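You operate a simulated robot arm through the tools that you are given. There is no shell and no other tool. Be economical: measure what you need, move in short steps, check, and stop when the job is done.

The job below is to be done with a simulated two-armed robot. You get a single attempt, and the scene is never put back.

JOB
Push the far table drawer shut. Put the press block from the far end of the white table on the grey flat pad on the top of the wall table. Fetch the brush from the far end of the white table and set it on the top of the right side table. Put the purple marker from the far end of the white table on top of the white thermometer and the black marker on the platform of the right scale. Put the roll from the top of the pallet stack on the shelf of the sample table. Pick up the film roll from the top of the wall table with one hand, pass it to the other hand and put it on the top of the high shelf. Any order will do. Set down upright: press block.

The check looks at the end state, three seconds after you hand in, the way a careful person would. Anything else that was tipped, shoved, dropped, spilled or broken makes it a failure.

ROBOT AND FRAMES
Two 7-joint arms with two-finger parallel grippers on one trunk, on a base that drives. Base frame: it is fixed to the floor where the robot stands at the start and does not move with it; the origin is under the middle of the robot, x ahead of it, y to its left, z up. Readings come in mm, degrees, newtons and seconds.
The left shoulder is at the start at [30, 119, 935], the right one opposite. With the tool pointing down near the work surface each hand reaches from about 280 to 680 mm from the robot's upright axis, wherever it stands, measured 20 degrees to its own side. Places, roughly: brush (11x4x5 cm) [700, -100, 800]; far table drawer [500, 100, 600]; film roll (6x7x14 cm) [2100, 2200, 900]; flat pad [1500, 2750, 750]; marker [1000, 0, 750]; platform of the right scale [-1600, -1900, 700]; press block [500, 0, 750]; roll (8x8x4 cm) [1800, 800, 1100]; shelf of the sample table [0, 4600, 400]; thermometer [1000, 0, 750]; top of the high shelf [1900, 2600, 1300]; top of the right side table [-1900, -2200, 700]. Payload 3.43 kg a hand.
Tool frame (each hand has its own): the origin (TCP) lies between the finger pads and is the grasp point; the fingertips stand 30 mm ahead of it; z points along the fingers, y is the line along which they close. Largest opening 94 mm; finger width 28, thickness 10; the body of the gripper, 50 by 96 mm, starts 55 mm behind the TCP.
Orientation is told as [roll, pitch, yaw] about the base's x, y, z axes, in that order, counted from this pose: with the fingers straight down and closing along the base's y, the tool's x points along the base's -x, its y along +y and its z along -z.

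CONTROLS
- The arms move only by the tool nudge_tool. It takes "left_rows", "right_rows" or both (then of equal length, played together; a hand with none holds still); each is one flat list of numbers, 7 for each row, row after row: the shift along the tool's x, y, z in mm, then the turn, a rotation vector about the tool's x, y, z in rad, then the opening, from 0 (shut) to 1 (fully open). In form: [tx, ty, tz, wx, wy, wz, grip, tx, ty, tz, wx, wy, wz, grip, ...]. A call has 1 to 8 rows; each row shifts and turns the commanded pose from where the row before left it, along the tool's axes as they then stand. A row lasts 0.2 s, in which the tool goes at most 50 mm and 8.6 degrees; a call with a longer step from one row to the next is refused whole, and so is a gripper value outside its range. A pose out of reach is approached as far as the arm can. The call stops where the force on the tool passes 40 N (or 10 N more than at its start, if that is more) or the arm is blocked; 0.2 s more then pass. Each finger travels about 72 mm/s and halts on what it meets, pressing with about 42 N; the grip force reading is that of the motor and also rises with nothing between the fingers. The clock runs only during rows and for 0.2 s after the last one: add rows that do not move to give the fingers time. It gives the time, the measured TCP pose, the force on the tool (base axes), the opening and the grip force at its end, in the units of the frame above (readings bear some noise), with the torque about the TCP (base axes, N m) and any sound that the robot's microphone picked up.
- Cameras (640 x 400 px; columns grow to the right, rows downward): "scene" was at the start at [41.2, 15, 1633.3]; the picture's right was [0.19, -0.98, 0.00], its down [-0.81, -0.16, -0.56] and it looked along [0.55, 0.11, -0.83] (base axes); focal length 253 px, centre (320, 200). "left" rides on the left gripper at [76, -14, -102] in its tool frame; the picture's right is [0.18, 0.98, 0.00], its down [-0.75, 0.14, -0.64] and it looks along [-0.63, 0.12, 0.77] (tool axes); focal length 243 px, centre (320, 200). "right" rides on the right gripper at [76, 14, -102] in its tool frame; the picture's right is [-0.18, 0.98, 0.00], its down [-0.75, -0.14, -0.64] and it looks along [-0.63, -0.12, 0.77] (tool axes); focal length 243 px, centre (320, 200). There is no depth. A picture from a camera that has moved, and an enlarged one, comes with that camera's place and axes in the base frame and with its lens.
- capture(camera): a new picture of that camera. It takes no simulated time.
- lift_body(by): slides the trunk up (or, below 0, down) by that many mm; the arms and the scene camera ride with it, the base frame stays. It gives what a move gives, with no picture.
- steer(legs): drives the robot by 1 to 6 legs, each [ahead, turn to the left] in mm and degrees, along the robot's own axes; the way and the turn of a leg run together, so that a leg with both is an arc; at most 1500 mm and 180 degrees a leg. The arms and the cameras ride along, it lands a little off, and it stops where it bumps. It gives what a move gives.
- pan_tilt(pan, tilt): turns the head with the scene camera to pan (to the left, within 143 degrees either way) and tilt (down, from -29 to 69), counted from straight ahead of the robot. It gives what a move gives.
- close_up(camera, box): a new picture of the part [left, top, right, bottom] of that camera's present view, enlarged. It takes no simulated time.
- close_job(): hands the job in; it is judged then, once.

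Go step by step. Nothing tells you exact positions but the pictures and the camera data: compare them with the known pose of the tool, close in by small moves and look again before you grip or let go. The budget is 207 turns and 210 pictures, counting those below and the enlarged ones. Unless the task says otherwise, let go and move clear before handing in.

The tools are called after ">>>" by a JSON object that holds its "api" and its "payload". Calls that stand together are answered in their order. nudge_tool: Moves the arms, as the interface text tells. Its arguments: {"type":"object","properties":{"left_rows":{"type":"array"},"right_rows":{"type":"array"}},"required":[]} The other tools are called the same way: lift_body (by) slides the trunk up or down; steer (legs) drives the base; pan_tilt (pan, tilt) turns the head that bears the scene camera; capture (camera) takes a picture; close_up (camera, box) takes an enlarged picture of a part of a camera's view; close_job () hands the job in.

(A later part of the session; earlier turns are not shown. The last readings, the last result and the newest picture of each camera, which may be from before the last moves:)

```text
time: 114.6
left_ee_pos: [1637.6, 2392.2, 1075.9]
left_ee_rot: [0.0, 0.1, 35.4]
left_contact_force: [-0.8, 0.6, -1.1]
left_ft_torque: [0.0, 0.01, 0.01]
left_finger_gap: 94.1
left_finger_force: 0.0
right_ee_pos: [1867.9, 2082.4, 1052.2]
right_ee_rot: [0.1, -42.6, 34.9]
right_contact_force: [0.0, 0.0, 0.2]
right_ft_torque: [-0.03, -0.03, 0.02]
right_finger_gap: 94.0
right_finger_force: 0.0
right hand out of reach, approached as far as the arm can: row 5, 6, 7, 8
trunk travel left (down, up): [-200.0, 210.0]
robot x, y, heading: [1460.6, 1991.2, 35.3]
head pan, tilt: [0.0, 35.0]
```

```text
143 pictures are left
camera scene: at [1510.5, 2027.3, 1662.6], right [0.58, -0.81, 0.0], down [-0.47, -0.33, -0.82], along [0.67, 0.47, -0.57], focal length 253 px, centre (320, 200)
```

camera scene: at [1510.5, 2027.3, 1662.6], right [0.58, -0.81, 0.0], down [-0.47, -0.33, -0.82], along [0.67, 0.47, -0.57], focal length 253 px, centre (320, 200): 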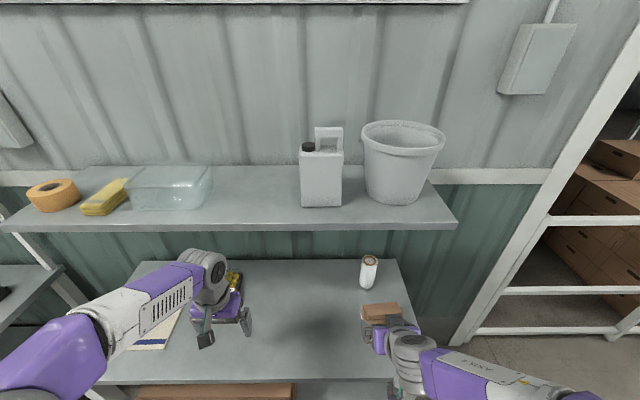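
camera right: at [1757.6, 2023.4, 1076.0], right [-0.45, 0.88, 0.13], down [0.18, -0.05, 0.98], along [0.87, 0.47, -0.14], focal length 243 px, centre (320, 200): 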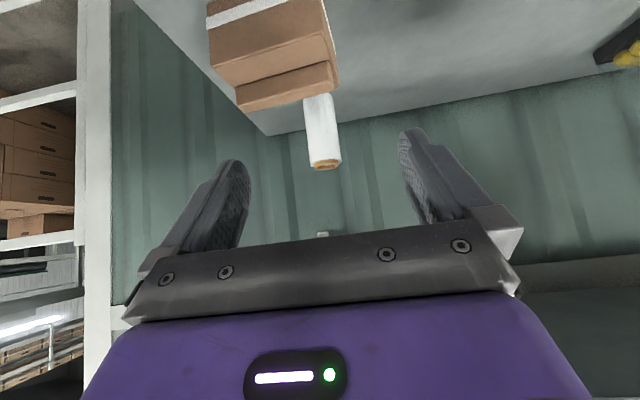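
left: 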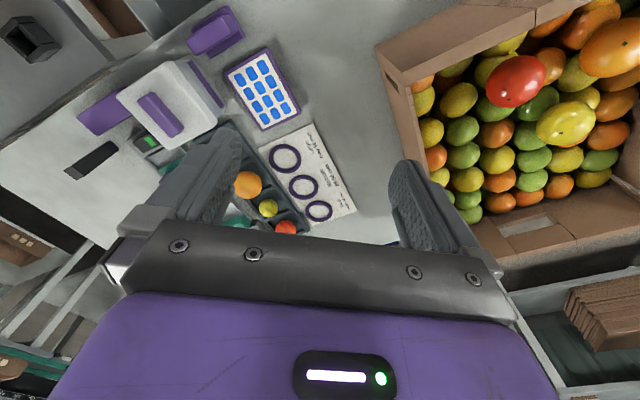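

The tilt ended at 43°, which will do. I advance to a standoff in line with the film roll.

>>> {"api": "nudge_tool", "payload": {"right_rows": [-24.4, -3.6, 31.6, 0, 0, 0, 1, -24.4, -3.6, 31.6, 0, 0, 0, 1, -24.4, -3.6, 31.6, 0, 0, 0, 1, -24.4, -3.6, 31.6, 0, 0, 0, 1, -24.4, -3.6, 31.6, 0, 0, 0, 1]}}

>>> {"api": "capture", "payload": {"camera": "right"}}

>>> {"api": "close_up", "payload": {"camera": "scene", "box": [300, 220, 460, 320]}}

```text
time: 115.8
left_ee_pos: [1639.0, 2392.8, 1075.4]
left_ee_rot: [0.0, 0.1, 35.6]
left_contact_force: [0.6, 0.4, -0.7]
left_ft_torque: [-0.02, -0.01, -0.03]
left_finger_gap: 94.0
left_finger_force: 0.1
right_ee_pos: [2040.5, 2181.4, 1016.3]
right_ee_rot: [0.1, -42.5, 34.9]
right_contact_force: [0.0, -0.3, 0.1]
right_ft_torque: [-0.02, -0.01, 0.04]
right_finger_gap: 93.8
right_finger_force: 0.1
trunk travel left (down, up): [-200.0, 210.0]
robot x, y, heading: [1461.5, 1990.4, 35.4]
head pan, tilt: [0.0, 35.0]
```

```text
142 pictures are left
camera right: at [1929.6, 2121.9, 1041.0], right [-0.45, 0.88, 0.12], down [0.18, -0.05, 0.98], along [0.87, 0.47, -0.14], focal length 243 px, centre (320, 200)
```

right: 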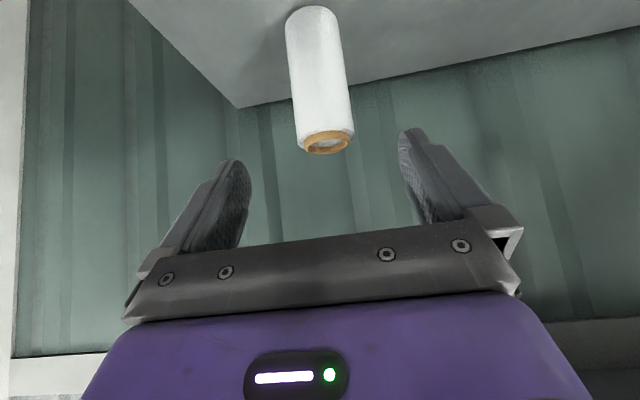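

```text
4.00 times, centred on (380, 270) of scene
camera zoom: at [1511.3, 2027.8, 1662.6], right [0.58, -0.81, 0.0], down [-0.47, -0.33, -0.82], along [0.67, 0.47, -0.57], focal length 1012 px, centre (80, -80)
```

zoom: 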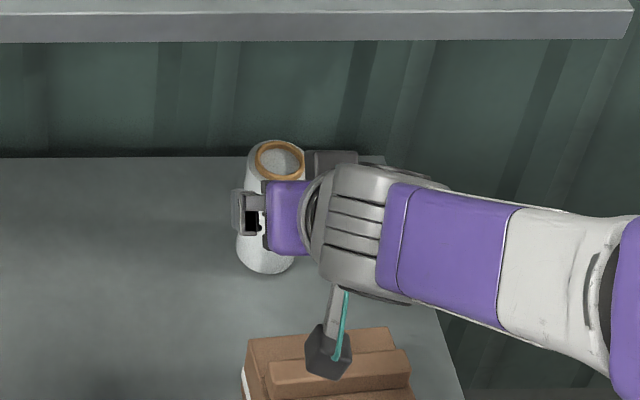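

Triangulated film-roll axis is [2117, 2238], top at about 963. I move in along the tool axis in two steps.

>>> {"api": "nudge_tool", "payload": {"right_rows": [-3, 1, 40, 0, 0, 0, 1, -4, 1, 40, 0, 0, 0, 1]}}

>>> {"api": "capture", "payload": {"camera": "right"}}

```text
time: 116.4
left_ee_pos: [1637.4, 2391.6, 1075.8]
left_ee_rot: [0.0, 0.1, 35.5]
left_contact_force: [0.5, 0.3, -0.3]
left_ft_torque: [-0.04, -0.01, -0.01]
left_finger_gap: 93.9
left_finger_force: 0.0
right_ee_pos: [2089.0, 2216.6, 962.7]
right_ee_rot: [0.0, -42.5, 34.8]
right_contact_force: [-0.3, 0.0, 0.3]
right_ft_torque: [0.0, 0.0, 0.01]
right_finger_gap: 93.9
right_finger_force: 0.1
trunk travel left (down, up): [-200.0, 210.0]
robot x, y, heading: [1463.4, 1993.5, 35.5]
head pan, tilt: [0.0, 35.0]
```

```text
140 pictures are left
camera right: at [1976.9, 2156.8, 987.3], right [-0.45, 0.88, 0.13], down [0.18, -0.05, 0.98], along [0.87, 0.47, -0.14], focal length 243 px, centre (320, 200)
```

right: 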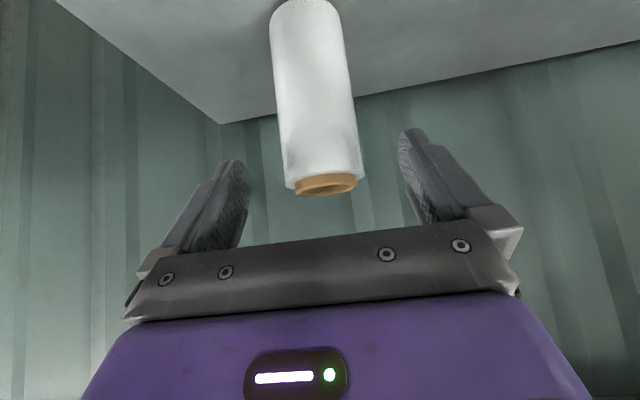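

The roll is centred between the fingers. I advance the last 47 mm and close.

>>> {"api": "nudge_tool", "payload": {"right_rows": [-2, 0, 24, 0, 0, 0, 1, -2, 0, 23, 0, 0, 0, 1, 0, 0, 0, 0, 0, 0, 0.6, 0, 0, 0, 0, 0, 0, 0.3, 0, 0, 0, 0, 0, 0, 0.3, 0, 0, 0, 0, 0, 0, 0.3]}}

>>> {"api": "capture", "payload": {"camera": "right"}}

```text
time: 117.8
left_ee_pos: [1637.4, 2392.0, 1076.0]
left_ee_rot: [0.0, 0.1, 35.5]
left_contact_force: [-0.2, 0.0, 0.4]
left_ft_torque: [0.01, 0.0, 0.0]
left_finger_gap: 94.0
left_finger_force: 0.2
right_ee_pos: [2117.4, 2236.8, 931.3]
right_ee_rot: [0.0, -42.6, 35.0]
right_contact_force: [1.3, -0.2, 0.4]
right_ft_torque: [-0.05, -0.24, 0.01]
right_finger_gap: 62.2
right_finger_force: 41.9
trunk travel left (down, up): [-200.0, 210.0]
robot x, y, heading: [1461.1, 1991.4, 35.3]
head pan, tilt: [0.0, 35.0]
```

```text
139 pictures are left
camera right: at [2005.7, 2175.9, 956.0], right [-0.45, 0.88, 0.12], down [0.18, -0.05, 0.98], along [0.87, 0.47, -0.14], focal length 243 px, centre (320, 200)
```

right: 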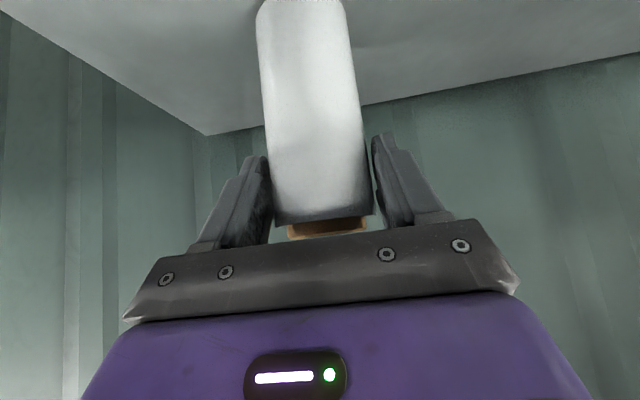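

Gripped (62 mm). I lift a little and withdraw backward-up, clear of the brown stamp.

>>> {"api": "nudge_tool", "payload": {"right_rows": [0, 0, 0, 0, 0, 0, 0, -20, 0, -22, 0, 0, 0, 0, 0, 0, -40, 0, 0, 0, 0, 0, 0, -45, 0, 0, 0, 0, 0, 0, -45, 0, 0, 0, 0, 0, 0, -45, 0, 0, 0, 0]}}

>>> {"api": "capture", "payload": {"camera": "right"}}

>>> {"api": "capture", "payload": {"camera": "scene"}}

```text
time: 119.2
left_ee_pos: [1636.6, 2392.4, 1075.7]
left_ee_rot: [0.0, 0.0, 35.6]
left_contact_force: [-0.2, 0.0, -0.1]
left_ft_torque: [0.02, -0.03, 0.0]
left_finger_gap: 94.1
left_finger_force: 0.2
right_ee_pos: [2017.4, 2166.9, 1088.9]
right_ee_rot: [0.0, -42.5, 34.9]
right_contact_force: [0.1, 0.1, -2.6]
right_ft_torque: [0.0, 0.0, 0.0]
right_finger_gap: 62.2
right_finger_force: 41.7
trunk travel left (down, up): [-200.0, 210.0]
robot x, y, heading: [1462.2, 1992.8, 35.5]
head pan, tilt: [0.0, 35.0]
```

```text
138 pictures are left
camera right: at [1906.5, 2107.5, 1114.3], right [-0.45, 0.88, 0.12], down [0.18, -0.05, 0.98], along [0.87, 0.47, -0.14], focal length 243 px, centre (320, 200)
```

right: 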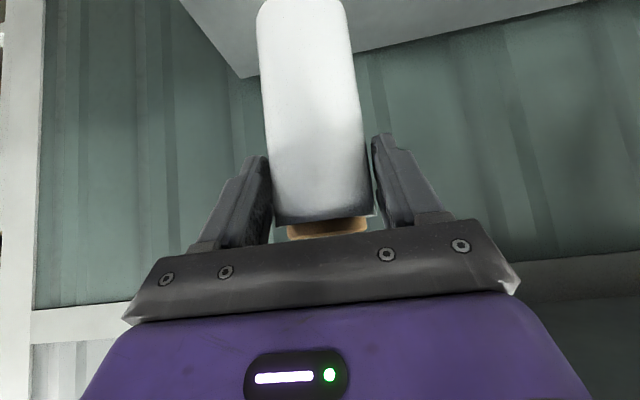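

```text
137 pictures are left
camera scene: at [1509.2, 2025.9, 1662.7], right [0.58, -0.81, 0.0], down [-0.47, -0.33, -0.82], along [0.67, 0.48, -0.57], focal length 253 px, centre (320, 200)
```

scene: 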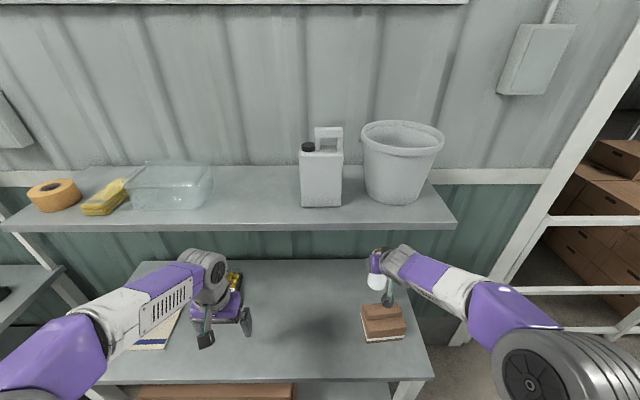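

The roll is held upright. I back the robot off 150 mm to have free space for the hand-over, then bring the right hand to the middle and turn it to point left.

>>> {"api": "steer", "payload": {"legs": [[-150, 0]]}}

>>> {"api": "nudge_tool", "payload": {"right_rows": [0, 45, 0, 0, 0, 0, 0, 0, 45, 0, 0, 0, 0, 0, 0, 45, 0, 0, 0, 0, 0, 0, 45, 0, 0, 0, 0, 0, 0, 0, 0, -0.1, 0, -0.109, 0, 0, 0, 0, -0.1, 0, -0.109, 0, 0, 0, 0, -0.1, 0, -0.109, 0, 0, 0, 0, -0.1, 0, -0.109, 0]}}

>>> {"api": "nudge_tool", "payload": {"right_rows": [0, 0, 0, -0.1, 0, -0.109, 0, 0, 0, 0, -0.1, 0, -0.109, 0, 0, 0, 0, -0.1, 0, -0.109, 0, 0, 0, 0, -0.1, 0, -0.109, 0, 0, 0, 0, -0.1, 0, -0.109, 0, 0, 0, 0, -0.1, 0, -0.109, 0]}}

>>> {"api": "capture", "payload": {"camera": "scene"}}

```text
time: 120.6
left_ee_pos: [1515.8, 2305.1, 1076.4]
left_ee_rot: [0.0, 0.0, 35.5]
left_contact_force: [-0.3, 0.8, -1.0]
left_ft_torque: [-0.01, -0.03, -0.02]
left_finger_gap: 94.0
left_finger_force: 0.0
right_ee_pos: [1897.1, 2082.2, 1090.3]
right_ee_rot: [0.0, -42.5, 34.8]
right_contact_force: [-0.5, 0.6, -2.5]
right_ft_torque: [-0.05, 0.07, -0.01]
right_finger_gap: 61.7
right_finger_force: 41.9
trunk travel left (down, up): [-200.0, 210.0]
robot x, y, heading: [1341.3, 1906.1, 35.6]
head pan, tilt: [0.0, 35.0]
```

```text
time: 122.4
left_ee_pos: [1516.8, 2305.8, 1075.9]
left_ee_rot: [0.1, 0.1, 35.5]
left_contact_force: [-0.2, -0.7, -0.1]
left_ft_torque: [-0.02, 0.0, -0.03]
left_finger_gap: 93.9
left_finger_force: 0.0
right_ee_pos: [1795.5, 2230.4, 1088.6]
right_ee_rot: [0.1, -42.7, 68.7]
right_contact_force: [0.4, -0.5, -1.6]
right_ft_torque: [0.0, 0.01, -0.01]
right_finger_gap: 61.8
right_finger_force: 42.2
trunk travel left (down, up): [-200.0, 210.0]
robot x, y, heading: [1344.8, 1905.8, 35.5]
head pan, tilt: [0.0, 35.0]
```

```text
time: 123.8
left_ee_pos: [1517.3, 2304.9, 1076.5]
left_ee_rot: [0.0, 0.1, 35.5]
left_contact_force: [-1.2, 0.9, -0.8]
left_ft_torque: [0.01, 0.0, 0.01]
left_finger_gap: 93.9
left_finger_force: 0.2
right_ee_pos: [1794.8, 2230.2, 1088.7]
right_ee_rot: [0.0, -42.4, 119.9]
right_contact_force: [0.0, 0.6, -2.1]
right_ft_torque: [-0.04, 0.0, 0.05]
right_finger_gap: 61.9
right_finger_force: 41.8
trunk travel left (down, up): [-200.0, 210.0]
robot x, y, heading: [1338.5, 1905.1, 35.5]
head pan, tilt: [0.0, 35.0]
```

```text
136 pictures are left
camera scene: at [1389.8, 1941.5, 1662.6], right [0.58, -0.81, 0.0], down [-0.47, -0.33, -0.82], along [0.67, 0.47, -0.57], focal length 253 px, centre (320, 200)
```

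scene: 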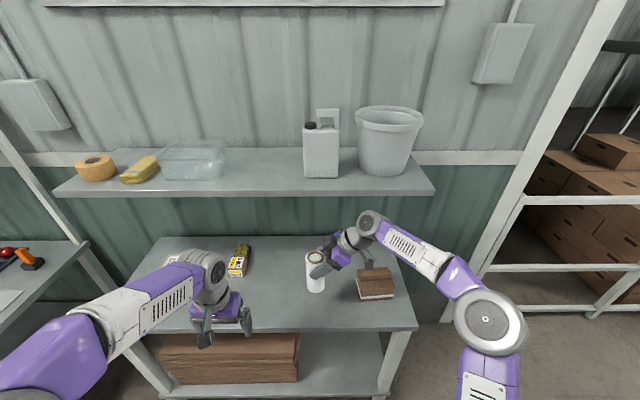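

The roll now hangs at centre, right hand pointing left. I bring the left hand round: shift, yaw 30° right, then tilt its fingers forward about 70°.

>>> {"api": "nudge_tool", "payload": {"left_rows": [-17, -29, 11, 0, 0, 0, 1, -17, -29, 11, 0, 0, 0, 1, -17, -29, 12, 0, 0, 0, 1, -17, -29, 12, 0, 0, 0, 1, 0, 0, 0, 0, 0, 0.131, 1, 0, 0, 0, 0, 0, 0.131, 1, 0, 0, 0, 0, 0, 0.131, 1, 0, 0, 0, 0, 0, 0.131, 1]}}

>>> {"api": "nudge_tool", "payload": {"left_rows": [0, 0, 0, 0, -0.149, 0, 1, 0, 0, 0, 0, -0.149, 0, 1, 0, 0, 0, 0, -0.149, 0, 1, 0, 0, 0, 0, -0.149, 0, 1, 0, 0, 0, 0, -0.149, 0, 1, 0, 0, 0, 0, -0.149, 0, 1, 0, 0, 0, 0, -0.149, 0, 1, 0, 0, 0, 0, -0.149, 0, 1]}}

>>> {"api": "capture", "payload": {"camera": "scene"}}

>>> {"api": "capture", "payload": {"camera": "left"}}

```text
time: 125.6
left_ee_pos: [1640.4, 2251.6, 1029.0]
left_ee_rot: [0.0, 0.1, 5.2]
left_contact_force: [-0.1, -0.2, 0.2]
left_ft_torque: [-0.03, -0.01, -0.01]
left_finger_gap: 94.0
left_finger_force: 0.1
right_ee_pos: [1794.7, 2229.5, 1090.1]
right_ee_rot: [-0.2, -42.5, 119.7]
right_contact_force: [-0.8, -0.1, -2.8]
right_ft_torque: [-0.04, -0.02, -0.05]
right_finger_gap: 62.0
right_finger_force: 41.7
trunk travel left (down, up): [-200.0, 210.0]
robot x, y, heading: [1337.4, 1901.5, 35.5]
head pan, tilt: [0.0, 35.0]
```

```text
time: 127.4
left_ee_pos: [1639.4, 2250.6, 1028.4]
left_ee_rot: [-0.1, -68.3, 5.6]
left_contact_force: [0.1, -0.2, -0.4]
left_ft_torque: [0.0, 0.02, -0.08]
left_finger_gap: 94.2
left_finger_force: 0.1
right_ee_pos: [1795.8, 2231.7, 1088.4]
right_ee_rot: [0.1, -42.5, 119.7]
right_contact_force: [-0.2, -0.6, -1.7]
right_ft_torque: [-0.04, -0.04, -0.01]
right_finger_gap: 61.9
right_finger_force: 41.7
trunk travel left (down, up): [-200.0, 210.0]
robot x, y, heading: [1338.8, 1905.0, 35.4]
head pan, tilt: [0.0, 35.0]
```

```text
135 pictures are left
camera scene: at [1389.6, 1941.6, 1662.6], right [0.58, -0.81, 0.0], down [-0.47, -0.33, -0.82], along [0.67, 0.47, -0.57], focal length 253 px, centre (320, 200)
```

scene: 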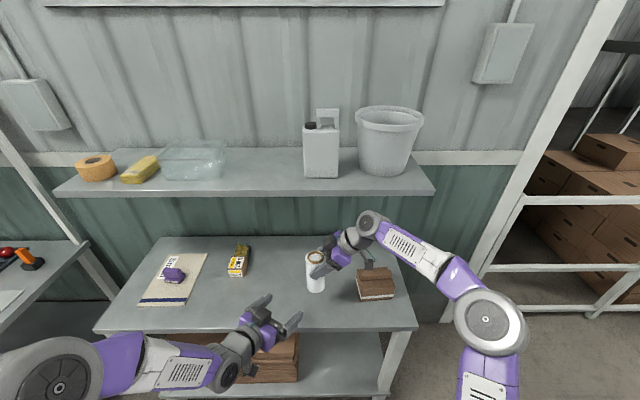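

```text
134 pictures are left
camera left: at [1517.4, 2223.3, 997.2], right [-0.16, 0.97, -0.17], down [-0.33, 0.11, 0.94], along [0.93, 0.21, 0.3], focal length 243 px, centre (320, 200)
```

left: 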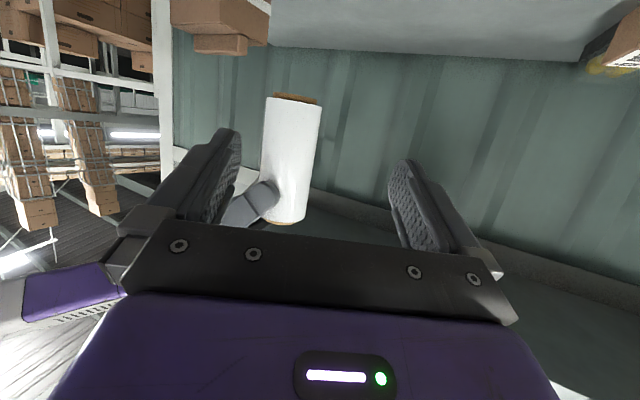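

Clear view: the right finger holds the roll's upper end, the lower part is free. I align laterally and approach half way.

>>> {"api": "nudge_tool", "payload": {"left_rows": [-5, -18, 10, 0, 0, 0, 1, -5, -17, 20, 0, 0, 0, 1, -10, 0, 35, 0, 0, 0, 1]}}

>>> {"api": "capture", "payload": {"camera": "left"}}

>>> {"api": "close_up", "payload": {"camera": "scene", "box": [220, 220, 420, 345]}}

```text
time: 128.2
left_ee_pos: [1712.6, 2223.9, 1024.0]
left_ee_rot: [-0.1, -68.2, 5.7]
left_contact_force: [-0.6, -0.2, 0.1]
left_ft_torque: [0.03, -0.01, -0.01]
left_finger_gap: 94.2
left_finger_force: 0.1
right_ee_pos: [1796.7, 2231.2, 1089.0]
right_ee_rot: [0.0, -42.5, 119.7]
right_contact_force: [-0.2, 0.6, -3.2]
right_ft_torque: [-0.05, 0.0, 0.03]
right_finger_gap: 61.8
right_finger_force: 41.9
trunk travel left (down, up): [-200.0, 210.0]
robot x, y, heading: [1340.2, 1905.7, 35.7]
head pan, tilt: [0.0, 35.0]
```

```text
133 pictures are left
camera left: at [1590.2, 2194.8, 991.5], right [-0.16, 0.97, -0.17], down [-0.33, 0.11, 0.94], along [0.93, 0.21, 0.3], focal length 243 px, centre (320, 200)
```

left: 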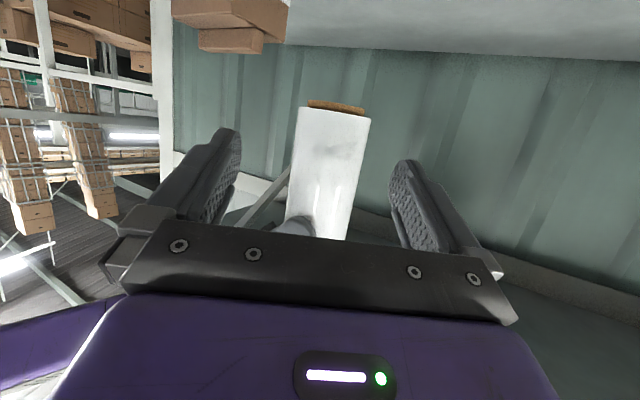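

```text
3.20 times, centred on (320, 282) of scene
camera zoom: at [1390.6, 1941.4, 1662.6], right [0.58, -0.81, 0.0], down [-0.47, -0.33, -0.82], along [0.67, 0.47, -0.57], focal length 810 px, centre (320, -64)
```

zoom: 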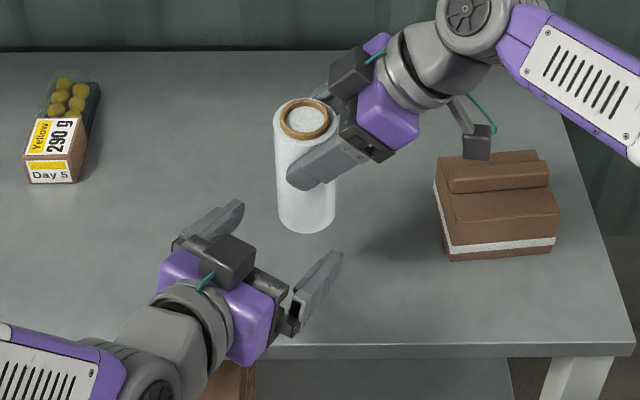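

Aligned. I move the left hand in and close on the roll's lower part while the right still holds.

>>> {"api": "nudge_tool", "payload": {"left_rows": [-7, 0, 27, 0, 0, 0, 1, -7, 0, 27, 0, 0, 0, 1, -7, 0, 26, 0, 0, 0, 1, 0, 0, 0, 0, 0, 0, 0.6, 0, 0, 0, 0, 0, 0, 0.3, 0, 0, 0, 0, 0, 0, 0, 0, 0, 0, 0, 0, 0, 0]}}

>>> {"api": "capture", "payload": {"camera": "left"}}

>>> {"api": "close_up", "payload": {"camera": "scene", "box": [220, 220, 420, 345]}}

```text
time: 129.8
left_ee_pos: [1791.6, 2231.0, 1012.9]
left_ee_rot: [-0.5, -68.1, 6.1]
left_contact_force: [-38.2, -1.3, 4.4]
left_ft_torque: [-0.6, -2.28, -0.15]
left_finger_gap: 65.1
left_finger_force: 42.2
right_ee_pos: [1801.5, 2229.3, 1087.8]
right_ee_rot: [-0.9, -42.3, 119.5]
right_contact_force: [37.5, 2.3, -7.1]
right_ft_torque: [0.75, -0.7, 0.02]
right_finger_gap: 61.7
right_finger_force: 42.0
trunk travel left (down, up): [-200.0, 210.0]
robot x, y, heading: [1339.1, 1900.0, 35.3]
head pan, tilt: [0.0, 35.0]
```

```text
131 pictures are left
camera left: at [1670.8, 2202.8, 981.1], right [-0.16, 0.97, -0.17], down [-0.33, 0.11, 0.94], along [0.93, 0.21, 0.3], focal length 243 px, centre (320, 200)
```

left: 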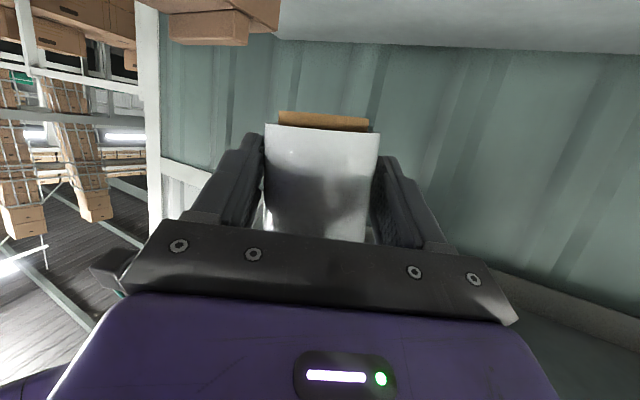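

```text
3.20 times, centred on (320, 282) of scene
camera zoom: at [1389.5, 1941.0, 1662.7], right [0.58, -0.81, 0.0], down [-0.47, -0.33, -0.82], along [0.67, 0.48, -0.57], focal length 810 px, centre (320, -64)
```

zoom: 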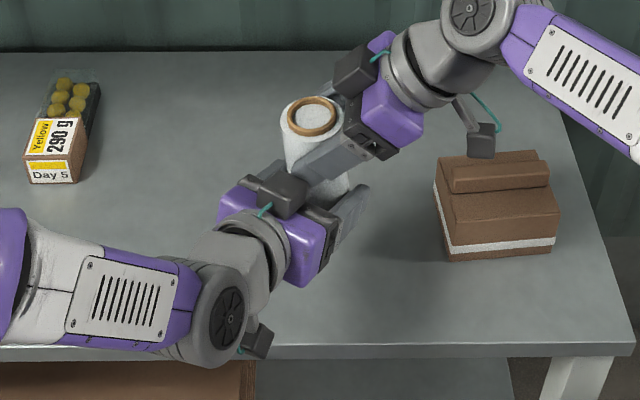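

Both hands hold it, with some push between them. I ease the left back 5 mm, open the right slightly and withdraw it up and to the right.

>>> {"api": "nudge_tool", "payload": {"left_rows": [2, 0, -5, 0, 0, 0, 0, 0, 0, 0, 0, 0, 0, 0]}}

>>> {"api": "nudge_tool", "payload": {"right_rows": [0, 0, 0, 0, 0, 0, 0.72, 0, 0, 0, 0, 0, 0, 0.76, 0, 0, 0, 0, 0, 0, 0.78, 0, 0, -15, 0, 0, 0, 0.78, 0, 0, -25, 0, 0, 0, 0.8]}}

>>> {"api": "close_up", "payload": {"camera": "scene", "box": [220, 220, 420, 345]}}

```text
time: 130.4
left_ee_pos: [1786.9, 2231.5, 1014.7]
left_ee_rot: [-0.4, -68.2, 6.1]
left_contact_force: [-22.2, 9.3, 0.1]
left_ft_torque: [-1.63, -1.05, -0.08]
left_finger_gap: 65.3
left_finger_force: 42.3
right_ee_pos: [1797.4, 2230.2, 1087.6]
right_ee_rot: [-0.2, -42.4, 119.8]
right_contact_force: [22.0, -10.1, -3.4]
right_ft_torque: [0.87, -0.59, 0.12]
right_finger_gap: 62.0
right_finger_force: 41.6
trunk travel left (down, up): [-200.0, 210.0]
robot x, y, heading: [1340.0, 1902.3, 35.5]
head pan, tilt: [0.0, 35.0]
```

```text
time: 131.5
left_ee_pos: [1793.5, 2219.1, 1022.6]
left_ee_rot: [1.1, -69.4, 3.0]
left_contact_force: [-9.9, -6.6, 0.7]
left_ft_torque: [0.35, -0.45, 0.32]
left_finger_gap: 62.9
left_finger_force: 42.1
right_ee_pos: [1804.5, 2218.6, 1096.9]
right_ee_rot: [0.0, -42.1, 119.5]
right_contact_force: [9.7, 6.3, -2.7]
right_ft_torque: [0.12, -0.29, -0.37]
right_finger_gap: 68.9
right_finger_force: 0.0
trunk travel left (down, up): [-200.0, 210.0]
robot x, y, heading: [1341.2, 1905.6, 35.3]
head pan, tilt: [0.0, 35.0]
stopped in row 5 (right hand): the force on the tool passed its limit at 47 N (the readings are from after the stop); the commanded pose is now the measured one
```

```text
3.20 times, centred on (320, 282) of scene
camera zoom: at [1389.6, 1940.5, 1662.7], right [0.58, -0.81, 0.0], down [-0.47, -0.33, -0.82], along [0.67, 0.48, -0.57], focal length 810 px, centre (320, -64)
```

zoom: 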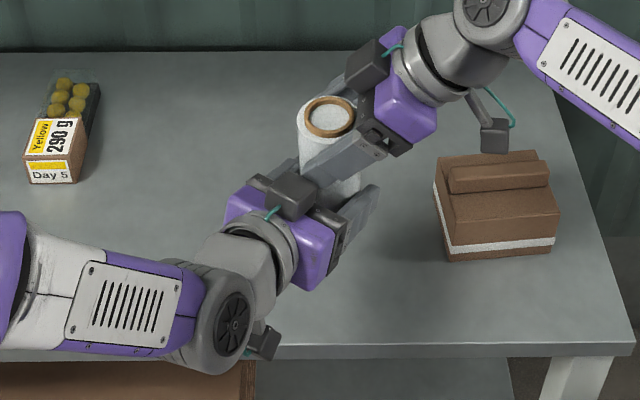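

The right near finger is squeezed against the bracket on the left hand. I shift the right hand 3 mm away from it and withdraw in small steps.

>>> {"api": "nudge_tool", "payload": {"right_rows": [0, -2, 0, 0, 0, 0, 0.75, 0, -2, 0, 0, 0, 0, 0.73, 0, 0, 0, 0, 0, 0, 0.73]}}

>>> {"api": "nudge_tool", "payload": {"right_rows": [0, 0, -8, 0, 0, 0, 0.73, 0, 0, -8, 0, 0, 0, 0.73, 0, 0, -8, 0, 0, 0, 0.73, 0, 0, -8, 0, 0, 0, 0.73]}}

>>> {"api": "close_up", "payload": {"camera": "scene", "box": [220, 220, 420, 345]}}

```text
time: 132.3
left_ee_pos: [1792.1, 2221.6, 1023.8]
left_ee_rot: [1.0, -69.5, 3.3]
left_contact_force: [0.6, 2.1, -1.4]
left_ft_torque: [-0.38, 0.16, 0.03]
left_finger_gap: 62.5
left_finger_force: 42.1
right_ee_pos: [1803.2, 2221.7, 1096.6]
right_ee_rot: [0.2, -42.0, 119.7]
right_contact_force: [0.4, -2.2, -0.8]
right_ft_torque: [0.15, -0.14, -0.03]
right_finger_gap: 69.7
right_finger_force: 1.1
trunk travel left (down, up): [-200.0, 210.0]
robot x, y, heading: [1342.1, 1907.1, 35.4]
head pan, tilt: [0.0, 35.0]
```

```text
time: 133.3
left_ee_pos: [1791.9, 2220.2, 1022.4]
left_ee_rot: [1.1, -69.6, 3.1]
left_contact_force: [-0.2, 0.6, -2.4]
left_ft_torque: [0.02, 0.0, -0.01]
left_finger_gap: 62.3
left_finger_force: 42.2
right_ee_pos: [1815.6, 2202.5, 1120.5]
right_ee_rot: [0.2, -42.1, 119.6]
right_contact_force: [-0.1, 0.4, -0.3]
right_ft_torque: [0.03, 0.04, -0.01]
right_finger_gap: 68.2
right_finger_force: 0.0
trunk travel left (down, up): [-200.0, 210.0]
robot x, y, heading: [1338.5, 1911.0, 35.5]
head pan, tilt: [0.0, 35.0]
```

```text
3.20 times, centred on (320, 282) of scene
camera zoom: at [1389.3, 1940.9, 1662.7], right [0.58, -0.81, 0.0], down [-0.47, -0.33, -0.82], along [0.67, 0.48, -0.57], focal length 810 px, centre (320, -64)
```

zoom: 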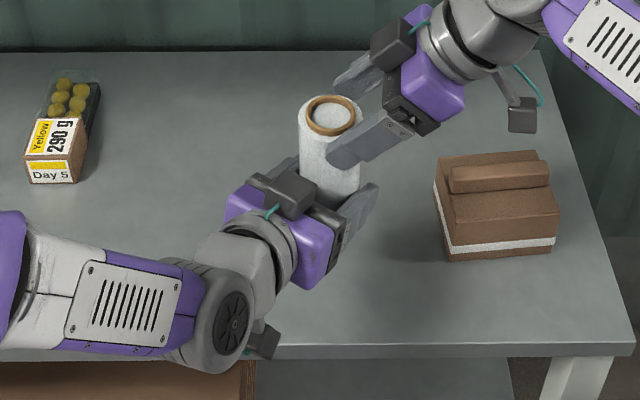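

The left hand alone holds the roll (2.4 N). I withdraw the right hand to the side and back, straighten the left, and raise the trunk.

>>> {"api": "nudge_tool", "payload": {"right_rows": [0, 0, -45, 0, 0, 0, 0.8, 0, 0, -45, 0, 0, 0, 1, 0, 45, 0, 0, 0, 0, 1, 0, 45, 0, 0, 0, 0, 1, 0, 45, 0, 0, 0, 0, 1, 0, 0, -30, 0, 0, 0, 1], "left_rows": [0, 0, 0, 0, 0, 0, 0, 0, 0, 0, 0.013, 0.012, 0, 0, 0, 0, 0, 0.013, 0.012, 0, 0, -30, 0, -12, 0, 0, 0, 0, -30, 0, -12, 0, 0, 0, 0, -30, 0, -12, 0, 0, 0, 0]}}

>>> {"api": "lift_body", "payload": {"by": 205}}

>>> {"api": "capture", "payload": {"camera": "scene"}}

>>> {"api": "capture", "payload": {"camera": "left"}}

```text
time: 134.7
left_ee_pos: [1793.9, 2220.5, 1121.0]
left_ee_rot: [-0.3, -68.2, 3.0]
left_contact_force: [-0.2, 0.4, -2.4]
left_ft_torque: [0.0, -0.02, 0.02]
left_finger_gap: 62.1
left_finger_force: 42.8
right_ee_pos: [1738.4, 2065.1, 1210.2]
right_ee_rot: [0.4, -42.1, 119.6]
right_contact_force: [0.2, 0.1, -0.4]
right_ft_torque: [0.0, 0.03, 0.02]
right_finger_gap: 94.1
right_finger_force: 0.0
trunk travel left (down, up): [-200.0, 210.0]
robot x, y, heading: [1340.5, 1905.6, 35.4]
head pan, tilt: [0.0, 35.0]
```

```text
time: 136.9
left_ee_pos: [1792.2, 2221.4, 1325.5]
left_ee_rot: [-0.4, -68.2, 3.1]
left_contact_force: [0.6, -0.4, -2.5]
left_ft_torque: [-0.02, 0.01, 0.02]
left_finger_gap: 62.0
left_finger_force: 42.4
right_ee_pos: [1738.3, 2066.7, 1414.5]
right_ee_rot: [0.2, -42.0, 119.8]
right_contact_force: [-0.3, 0.8, 0.4]
right_ft_torque: [-0.01, 0.01, -0.02]
right_finger_gap: 93.9
right_finger_force: 0.0
trunk travel left (down, up): [-405.0, 5.0]
robot x, y, heading: [1339.7, 1905.1, 35.3]
head pan, tilt: [0.0, 35.0]
```

```text
127 pictures are left
camera scene: at [1389.5, 1941.1, 1867.5], right [0.58, -0.81, 0.0], down [-0.47, -0.33, -0.82], along [0.67, 0.48, -0.57], focal length 253 px, centre (320, 200)
```

scene: 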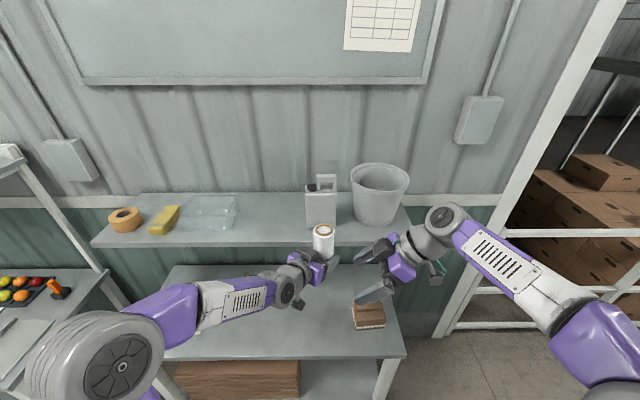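

```text
126 pictures are left
camera left: at [1670.5, 2198.6, 1293.0], right [-0.12, 0.98, -0.17], down [-0.32, 0.13, 0.94], along [0.94, 0.16, 0.3], focal length 243 px, centre (320, 200)
```

left: 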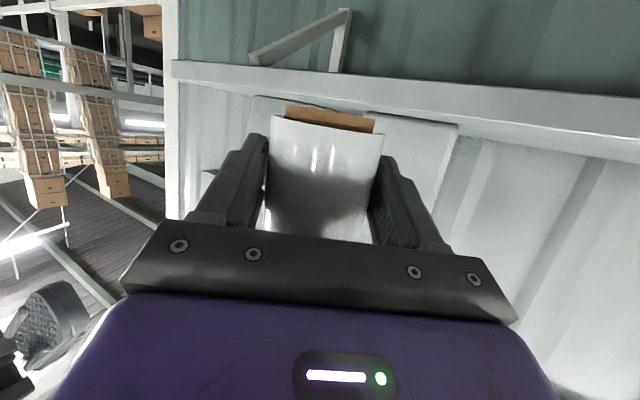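

Bottom of the roll is at about 1293, the shelf top about 1266. I raise it a bit more, shift it left, then drive forward 150 mm.

>>> {"api": "nudge_tool", "payload": {"left_rows": [-28, 0, -11, 0, 0, 0, 0, 4, 34.4, -10, 0, 0, 0, 0, 4, 34.4, -10, 0, 0, 0, 0, 4, 34.4, -10, 0, 0, 0, 0, 4, 34.4, -10, 0, 0, 0, 0, 4, 34.4, -10, 0, 0, 0, 0]}}

>>> {"api": "steer", "payload": {"legs": [[110, 0]]}}

>>> {"api": "capture", "payload": {"camera": "scene"}}

>>> {"api": "capture", "payload": {"camera": "left"}}

```text
time: 138.3
left_ee_pos: [1730.0, 2392.8, 1355.7]
left_ee_rot: [-0.3, -68.3, 3.1]
left_contact_force: [-0.5, 0.3, -3.6]
left_ft_torque: [-0.01, 0.02, -0.04]
left_finger_gap: 62.2
left_finger_force: 41.6
right_ee_pos: [1738.7, 2066.9, 1416.1]
right_ee_rot: [0.2, -42.0, 119.8]
right_contact_force: [0.6, -0.6, -0.5]
right_ft_torque: [-0.02, 0.01, 0.03]
right_finger_gap: 93.6
right_finger_force: 0.0
trunk travel left (down, up): [-405.0, 5.0]
robot x, y, heading: [1339.0, 1903.5, 35.5]
head pan, tilt: [0.0, 35.0]
```

```text
time: 139.5
left_ee_pos: [1818.9, 2453.3, 1356.1]
left_ee_rot: [-0.3, -68.3, 3.0]
left_contact_force: [-0.3, -0.1, -2.1]
left_ft_torque: [0.03, 0.01, -0.03]
left_finger_gap: 62.1
left_finger_force: 42.1
right_ee_pos: [1826.6, 2128.6, 1416.0]
right_ee_rot: [0.1, -42.2, 119.6]
right_contact_force: [-0.4, 0.0, 0.0]
right_ft_torque: [-0.02, 0.0, 0.01]
right_finger_gap: 94.0
right_finger_force: 0.0
trunk travel left (down, up): [-405.0, 5.0]
robot x, y, heading: [1431.6, 1971.2, 35.3]
head pan, tilt: [0.0, 35.0]
```

```text
125 pictures are left
camera scene: at [1477.3, 2003.5, 1867.7], right [0.58, -0.81, 0.0], down [-0.47, -0.33, -0.82], along [0.67, 0.48, -0.57], focal length 253 px, centre (320, 200)
```

scene: 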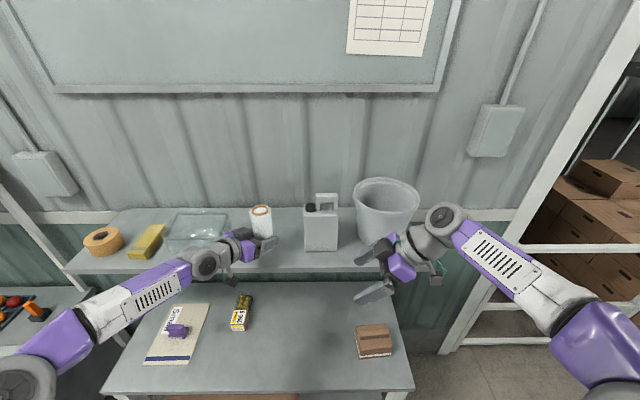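

```text
124 pictures are left
camera left: at [1696.3, 2430.6, 1322.9], right [-0.12, 0.98, -0.17], down [-0.32, 0.13, 0.94], along [0.94, 0.16, 0.3], focal length 243 px, centre (320, 200)
```

left: 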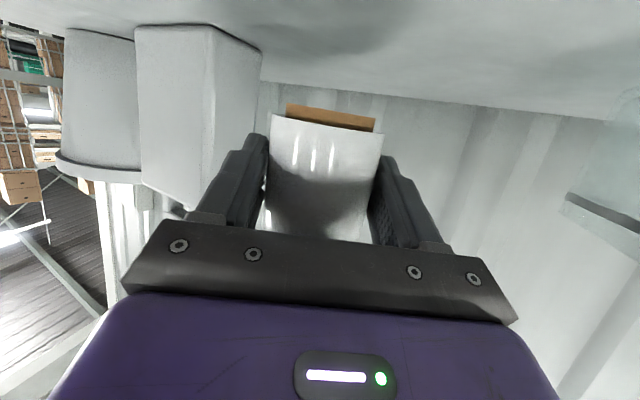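

The roll is over the shelf between the glass box and the canister, 38 mm in from the front edge. I move 40 mm deeper and lower close to the shelf.

>>> {"api": "nudge_tool", "payload": {"left_rows": [-12.5, 21, 31.4, 0, 0, 0, 0, 18.5, 0, 7.4, 0, 0, 0, 0, 18.5, 0, 7.4, 0, 0, 0, 0]}}

>>> {"api": "close_up", "payload": {"camera": "scene", "box": [160, 180, 360, 305]}}

>>> {"api": "capture", "payload": {"camera": "left"}}

```text
time: 140.3
left_ee_pos: [1852.2, 2476.5, 1316.0]
left_ee_rot: [-0.4, -68.2, 3.2]
left_contact_force: [-0.1, 0.4, -2.9]
left_ft_torque: [-0.01, 0.03, -0.05]
left_finger_gap: 62.2
left_finger_force: 42.3
right_ee_pos: [1827.0, 2129.6, 1416.0]
right_ee_rot: [0.3, -42.2, 119.6]
right_contact_force: [-0.5, -0.2, -0.2]
right_ft_torque: [-0.02, 0.01, -0.01]
right_finger_gap: 94.1
right_finger_force: 0.1
trunk travel left (down, up): [-405.0, 5.0]
robot x, y, heading: [1430.0, 1971.2, 35.5]
head pan, tilt: [0.0, 35.0]
```

```text
3.20 times, centred on (260, 242) of scene
camera zoom: at [1478.3, 2004.7, 1867.6], right [0.58, -0.81, 0.0], down [-0.47, -0.33, -0.82], along [0.67, 0.47, -0.57], focal length 810 px, centre (512, 64)
```

zoom: 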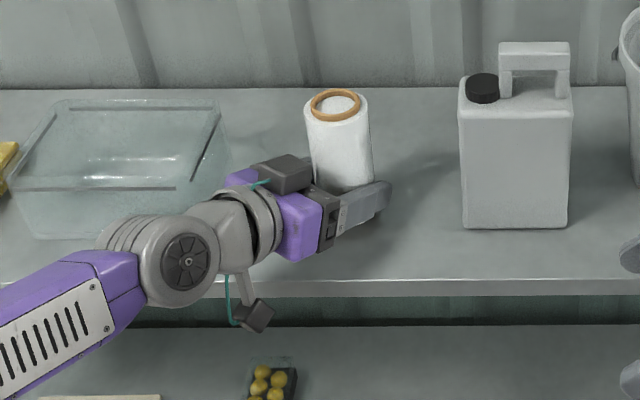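

```text
122 pictures are left
camera left: at [1729.6, 2454.0, 1282.1], right [-0.12, 0.98, -0.17], down [-0.32, 0.13, 0.94], along [0.94, 0.16, 0.3], focal length 243 px, centre (320, 200)
```

left: 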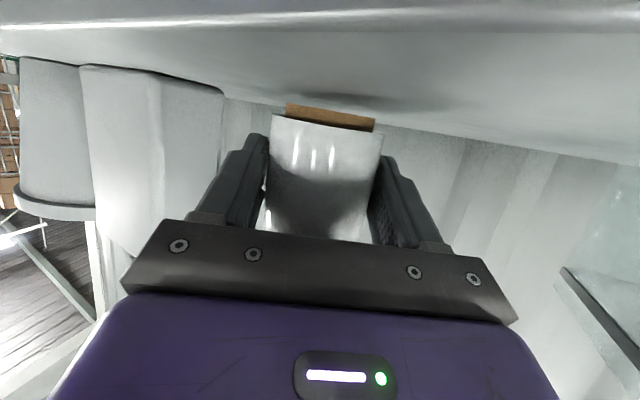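

No contact with the glass box; the wrist camera bracket hangs in front of the shelf edge. I lower in small steps to contact.

>>> {"api": "nudge_tool", "payload": {"left_rows": [3.7, 0, 1.5, 0, 0, 0, 0, 3.7, 0, 1.5, 0, 0, 0, 0, 3.7, 0, 1.5, 0, 0, 0, 0]}}

>>> {"api": "nudge_tool", "payload": {"left_rows": [2.8, 0, 1.1, 0, 0, 0, 0, 2.8, 0, 1.1, 0, 0, 0, 0]}}

>>> {"api": "capture", "payload": {"camera": "left"}}

```text
time: 141.1
left_ee_pos: [1850.6, 2475.4, 1309.3]
left_ee_rot: [0.4, -68.9, 2.5]
left_contact_force: [-0.8, 3.6, 19.7]
left_ft_torque: [0.16, -0.8, 0.06]
left_finger_gap: 62.5
left_finger_force: 42.1
right_ee_pos: [1825.1, 2127.6, 1416.0]
right_ee_rot: [0.0, -42.1, 119.8]
right_contact_force: [-0.7, 0.7, 0.0]
right_ft_torque: [0.02, 0.01, 0.03]
right_finger_gap: 94.2
right_finger_force: 0.0
trunk travel left (down, up): [-405.0, 5.0]
robot x, y, heading: [1433.6, 1969.9, 35.1]
head pan, tilt: [0.0, 35.0]
```

```text
time: 141.7
left_ee_pos: [1850.3, 2474.0, 1304.1]
left_ee_rot: [0.4, -69.1, 2.5]
left_contact_force: [-2.6, 4.4, 33.1]
left_ft_torque: [-0.01, 0.04, -0.1]
left_finger_gap: 62.3
left_finger_force: 42.0
right_ee_pos: [1823.8, 2127.4, 1416.2]
right_ee_rot: [0.0, -42.1, 119.8]
right_contact_force: [-0.3, 0.2, 0.9]
right_ft_torque: [-0.04, -0.02, 0.0]
right_finger_gap: 93.9
right_finger_force: 0.2
trunk travel left (down, up): [-405.0, 5.0]
robot x, y, heading: [1430.0, 1968.6, 35.5]
head pan, tilt: [0.0, 35.0]
```

```text
121 pictures are left
camera left: at [1728.8, 2452.1, 1269.8], right [-0.11, 0.98, -0.17], down [-0.34, 0.12, 0.93], along [0.93, 0.16, 0.32], focal length 243 px, centre (320, 200)
```

left: 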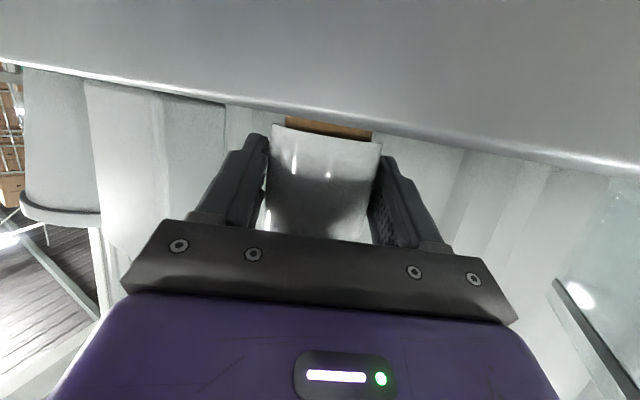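

It rests on the shelf. I ease off 2 mm, open, and withdraw backward and up.

>>> {"api": "nudge_tool", "payload": {"left_rows": [-2.5, 0, -1, 0, 0, 0, 0, 0, 0, 0, 0, 0, 0, 0.75, 0, 0, 0, 0, 0, 0, 0.85, 0, 0, 0, 0, 0, 0, 0.9, 0, 0, -12, 0, 0, 0, 0.9, 0, 0, -25, 0, 0, 0, 0.95, 0, 0, -40, 0, 0, 0, 1, 0, 0, -45, 0, 0, 0, 1]}}

>>> {"api": "close_up", "payload": {"camera": "scene", "box": [120, 150, 440, 350]}}

```text
time: 143.5
left_ee_pos: [1735.4, 2469.5, 1346.6]
left_ee_rot: [-0.2, -68.2, 2.9]
left_contact_force: [-0.6, -0.2, 0.0]
left_ft_torque: [-0.02, -0.01, 0.0]
left_finger_gap: 94.0
left_finger_force: 0.1
right_ee_pos: [1826.7, 2128.4, 1415.6]
right_ee_rot: [0.0, -42.0, 119.6]
right_contact_force: [-0.4, -0.9, -0.3]
right_ft_torque: [-0.01, -0.03, 0.0]
right_finger_gap: 93.9
right_finger_force: 0.1
trunk travel left (down, up): [-405.0, 5.0]
robot x, y, heading: [1427.5, 1967.9, 35.6]
head pan, tilt: [0.0, 35.0]
```

```text
2.00 times, centred on (280, 250) of scene
camera zoom: at [1475.3, 2003.2, 1867.8], right [0.58, -0.81, 0.0], down [-0.47, -0.33, -0.82], along [0.67, 0.48, -0.57], focal length 506 px, centre (400, 100)
```

zoom: 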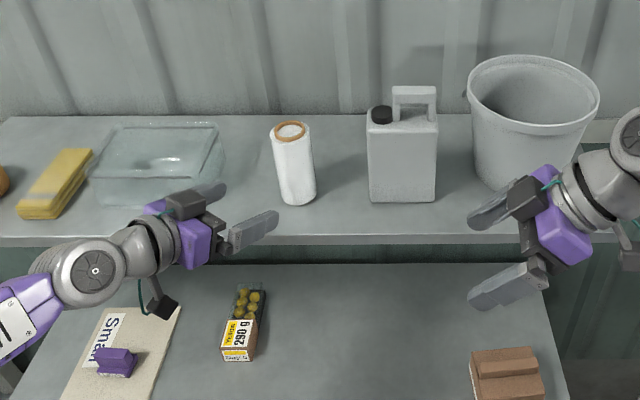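

The film roll stands on the high shelf. I back off and bring both hands back to pointing down for the next job.

>>> {"api": "steer", "payload": {"legs": [[-130, 0]]}}

>>> {"api": "nudge_tool", "payload": {"left_rows": [0, 0, 0, 0, 0.149, 0, 1, 0, 0, 0, 0, 0.149, 0, 1, 0, 0, 0, 0, 0.149, 0, 1, 0, 0, 0, 0, 0.149, 0, 1, 0, 0, 0, 0, 0.149, 0, 1, 0, 0, 0, 0, 0.149, 0, 1, 0, 0, 0, 0, 0.149, 0, 1, 0, 0, 0, 0, 0.147, 0, 1], "right_rows": [0, 0, 0, 0, 0.147, 0, 1, 0, 0, 0, 0, 0.147, 0, 1, 0, 0, 0, 0, 0.147, 0, 1, 0, 0, 0, 0, 0.147, 0, 1, 0, 0, 0, 0, 0.146, 0, 1, 0, 0, 0, 0, 0, 0.147, 1, 0, 0, 0, 0, 0, 0.147, 1, 0, 0, 0, 0, 0, 0.147, 1]}}

>>> {"api": "nudge_tool", "payload": {"left_rows": [0, 0, 0, 0, 0, -0.142, 1, 0, 0, 0, 0, 0, -0.142, 1, 0, 0, 0, 0, 0, -0.142, 1, 0, 0, 0, 0, 0, -0.142, 1, 40, 0, 0, 0, 0, 0, 1, 40, 0, 0, 0, 0, 0, 1, 40, 0, 0, 0, 0, 0, 1], "right_rows": [0, 0, 0, 0, 0, 0.147, 1, 0, 0, 0, 0, 0, 0.147, 1, 0, 0, 0, 0, 0, 0.147, 1, 0, 0, 0, 0, 0, 0.147, 1, 0, 0, 0, 0, 0, 0.147, 1, 0, 0, 0, 0, 0, 0.147, 1, 0, 0, 0, 0, 0, 0.147, 1]}}

>>> {"api": "capture", "payload": {"camera": "scene"}}

```text
time: 144.8
left_ee_pos: [1634.7, 2395.9, 1343.5]
left_ee_rot: [-0.5, -68.2, 3.2]
left_contact_force: [0.0, 0.1, -0.2]
left_ft_torque: [-0.01, 0.04, -0.01]
left_finger_gap: 94.0
left_finger_force: 0.0
right_ee_pos: [1724.1, 2055.7, 1415.1]
right_ee_rot: [0.3, -42.1, 119.6]
right_contact_force: [0.4, 0.6, -0.1]
right_ft_torque: [0.0, 0.01, 0.01]
right_finger_gap: 93.9
right_finger_force: 0.1
trunk travel left (down, up): [-405.0, 5.0]
robot x, y, heading: [1321.3, 1894.2, 35.4]
head pan, tilt: [0.0, 35.0]
```

```text
time: 146.6
left_ee_pos: [1635.0, 2394.6, 1345.3]
left_ee_rot: [-0.1, 0.1, 2.8]
left_contact_force: [0.6, -0.2, 0.1]
left_ft_torque: [0.03, -0.02, -0.01]
left_finger_gap: 93.9
left_finger_force: 0.1
right_ee_pos: [1724.8, 2054.1, 1415.3]
right_ee_rot: [0.2, -0.1, 94.3]
right_contact_force: [-0.4, 0.2, 0.9]
right_ft_torque: [0.01, 0.0, 0.01]
right_finger_gap: 93.8
right_finger_force: 0.0
trunk travel left (down, up): [-405.0, 5.0]
robot x, y, heading: [1326.6, 1886.8, 35.4]
head pan, tilt: [0.0, 35.0]
```

```text
time: 148.2
left_ee_pos: [1535.4, 2325.0, 1347.5]
left_ee_rot: [-0.3, -0.1, 35.3]
left_contact_force: [0.1, -0.1, 0.6]
left_ft_torque: [0.02, -0.01, -0.01]
left_finger_gap: 94.0
left_finger_force: 0.1
right_ee_pos: [1721.7, 2053.4, 1416.4]
right_ee_rot: [0.1, 0.1, 35.4]
right_contact_force: [-0.2, -0.2, -1.0]
right_ft_torque: [-0.01, -0.03, -0.01]
right_finger_gap: 94.0
right_finger_force: 0.0
trunk travel left (down, up): [-405.0, 5.0]
robot x, y, heading: [1327.5, 1896.3, 35.4]
head pan, tilt: [0.0, 35.0]
```

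```text
119 pictures are left
camera scene: at [1371.3, 1928.4, 1867.8], right [0.58, -0.82, 0.0], down [-0.47, -0.33, -0.82], along [0.67, 0.47, -0.57], focal length 253 px, centre (320, 200)
```

scene: 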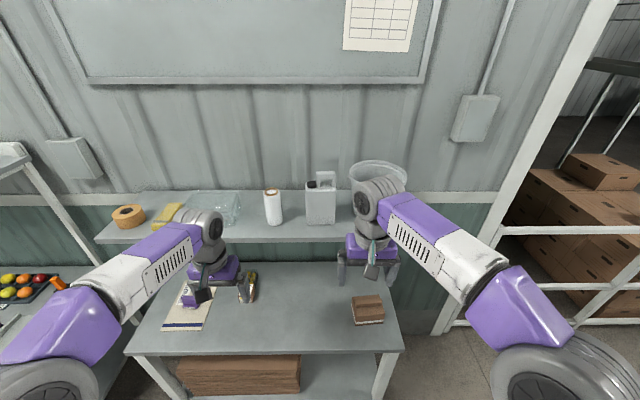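

Everything stands well. I turn right toward the pallet stack and approach part way to see the black roll.

>>> {"api": "nudge_tool", "payload": {"right_rows": [40, 0, 0, 0, 0, 0, 1, 40, 0, 0, 0, 0, 0, 1]}}

>>> {"api": "steer", "payload": {"legs": [[0, -94], [450, 0], [0, 6]]}}

>>> {"api": "capture", "payload": {"camera": "scene"}}

```text
time: 148.8
left_ee_pos: [1534.7, 2324.1, 1346.2]
left_ee_rot: [-0.1, -0.1, 35.3]
left_contact_force: [-0.7, -0.3, 0.2]
left_ft_torque: [0.01, -0.01, -0.01]
left_finger_gap: 94.3
left_finger_force: 0.1
right_ee_pos: [1656.9, 2006.3, 1416.3]
right_ee_rot: [0.1, 0.0, 35.4]
right_contact_force: [0.2, 0.2, 0.2]
right_ft_torque: [-0.01, -0.04, 0.0]
right_finger_gap: 93.7
right_finger_force: 0.1
trunk travel left (down, up): [-405.0, 5.0]
robot x, y, heading: [1326.8, 1896.4, 35.2]
head pan, tilt: [0.0, 35.0]
```

```text
time: 156.0
left_ee_pos: [2001.5, 1319.1, 1346.2]
left_ee_rot: [-0.1, -0.2, -52.2]
left_contact_force: [-0.8, -0.2, -0.1]
left_ft_torque: [0.0, 0.02, -0.02]
left_finger_gap: 94.1
left_finger_force: 0.1
right_ee_pos: [1690.2, 1184.6, 1415.7]
right_ee_rot: [0.0, 0.1, -52.0]
right_contact_force: [0.1, -0.5, -0.2]
right_ft_torque: [0.02, -0.02, 0.04]
right_finger_gap: 94.0
right_finger_force: 0.0
trunk travel left (down, up): [-405.0, 5.0]
robot x, y, heading: [1562.0, 1511.2, -52.1]
head pan, tilt: [0.0, 35.0]
```

```text
118 pictures are left
camera scene: at [1599.4, 1468.3, 1867.7], right [-0.79, -0.61, 0.0], down [-0.35, 0.45, -0.82], along [0.5, -0.65, -0.57], focal length 253 px, centre (320, 200)
```

scene: 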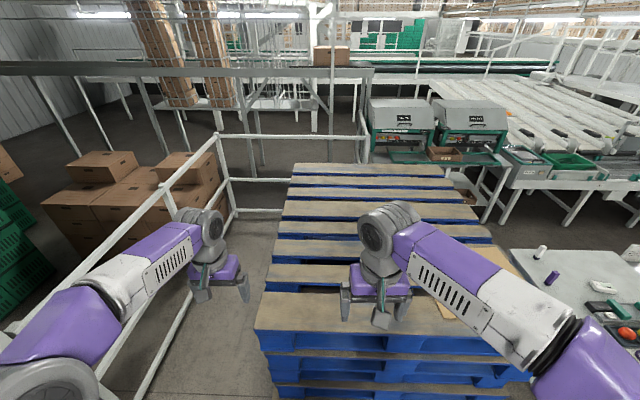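

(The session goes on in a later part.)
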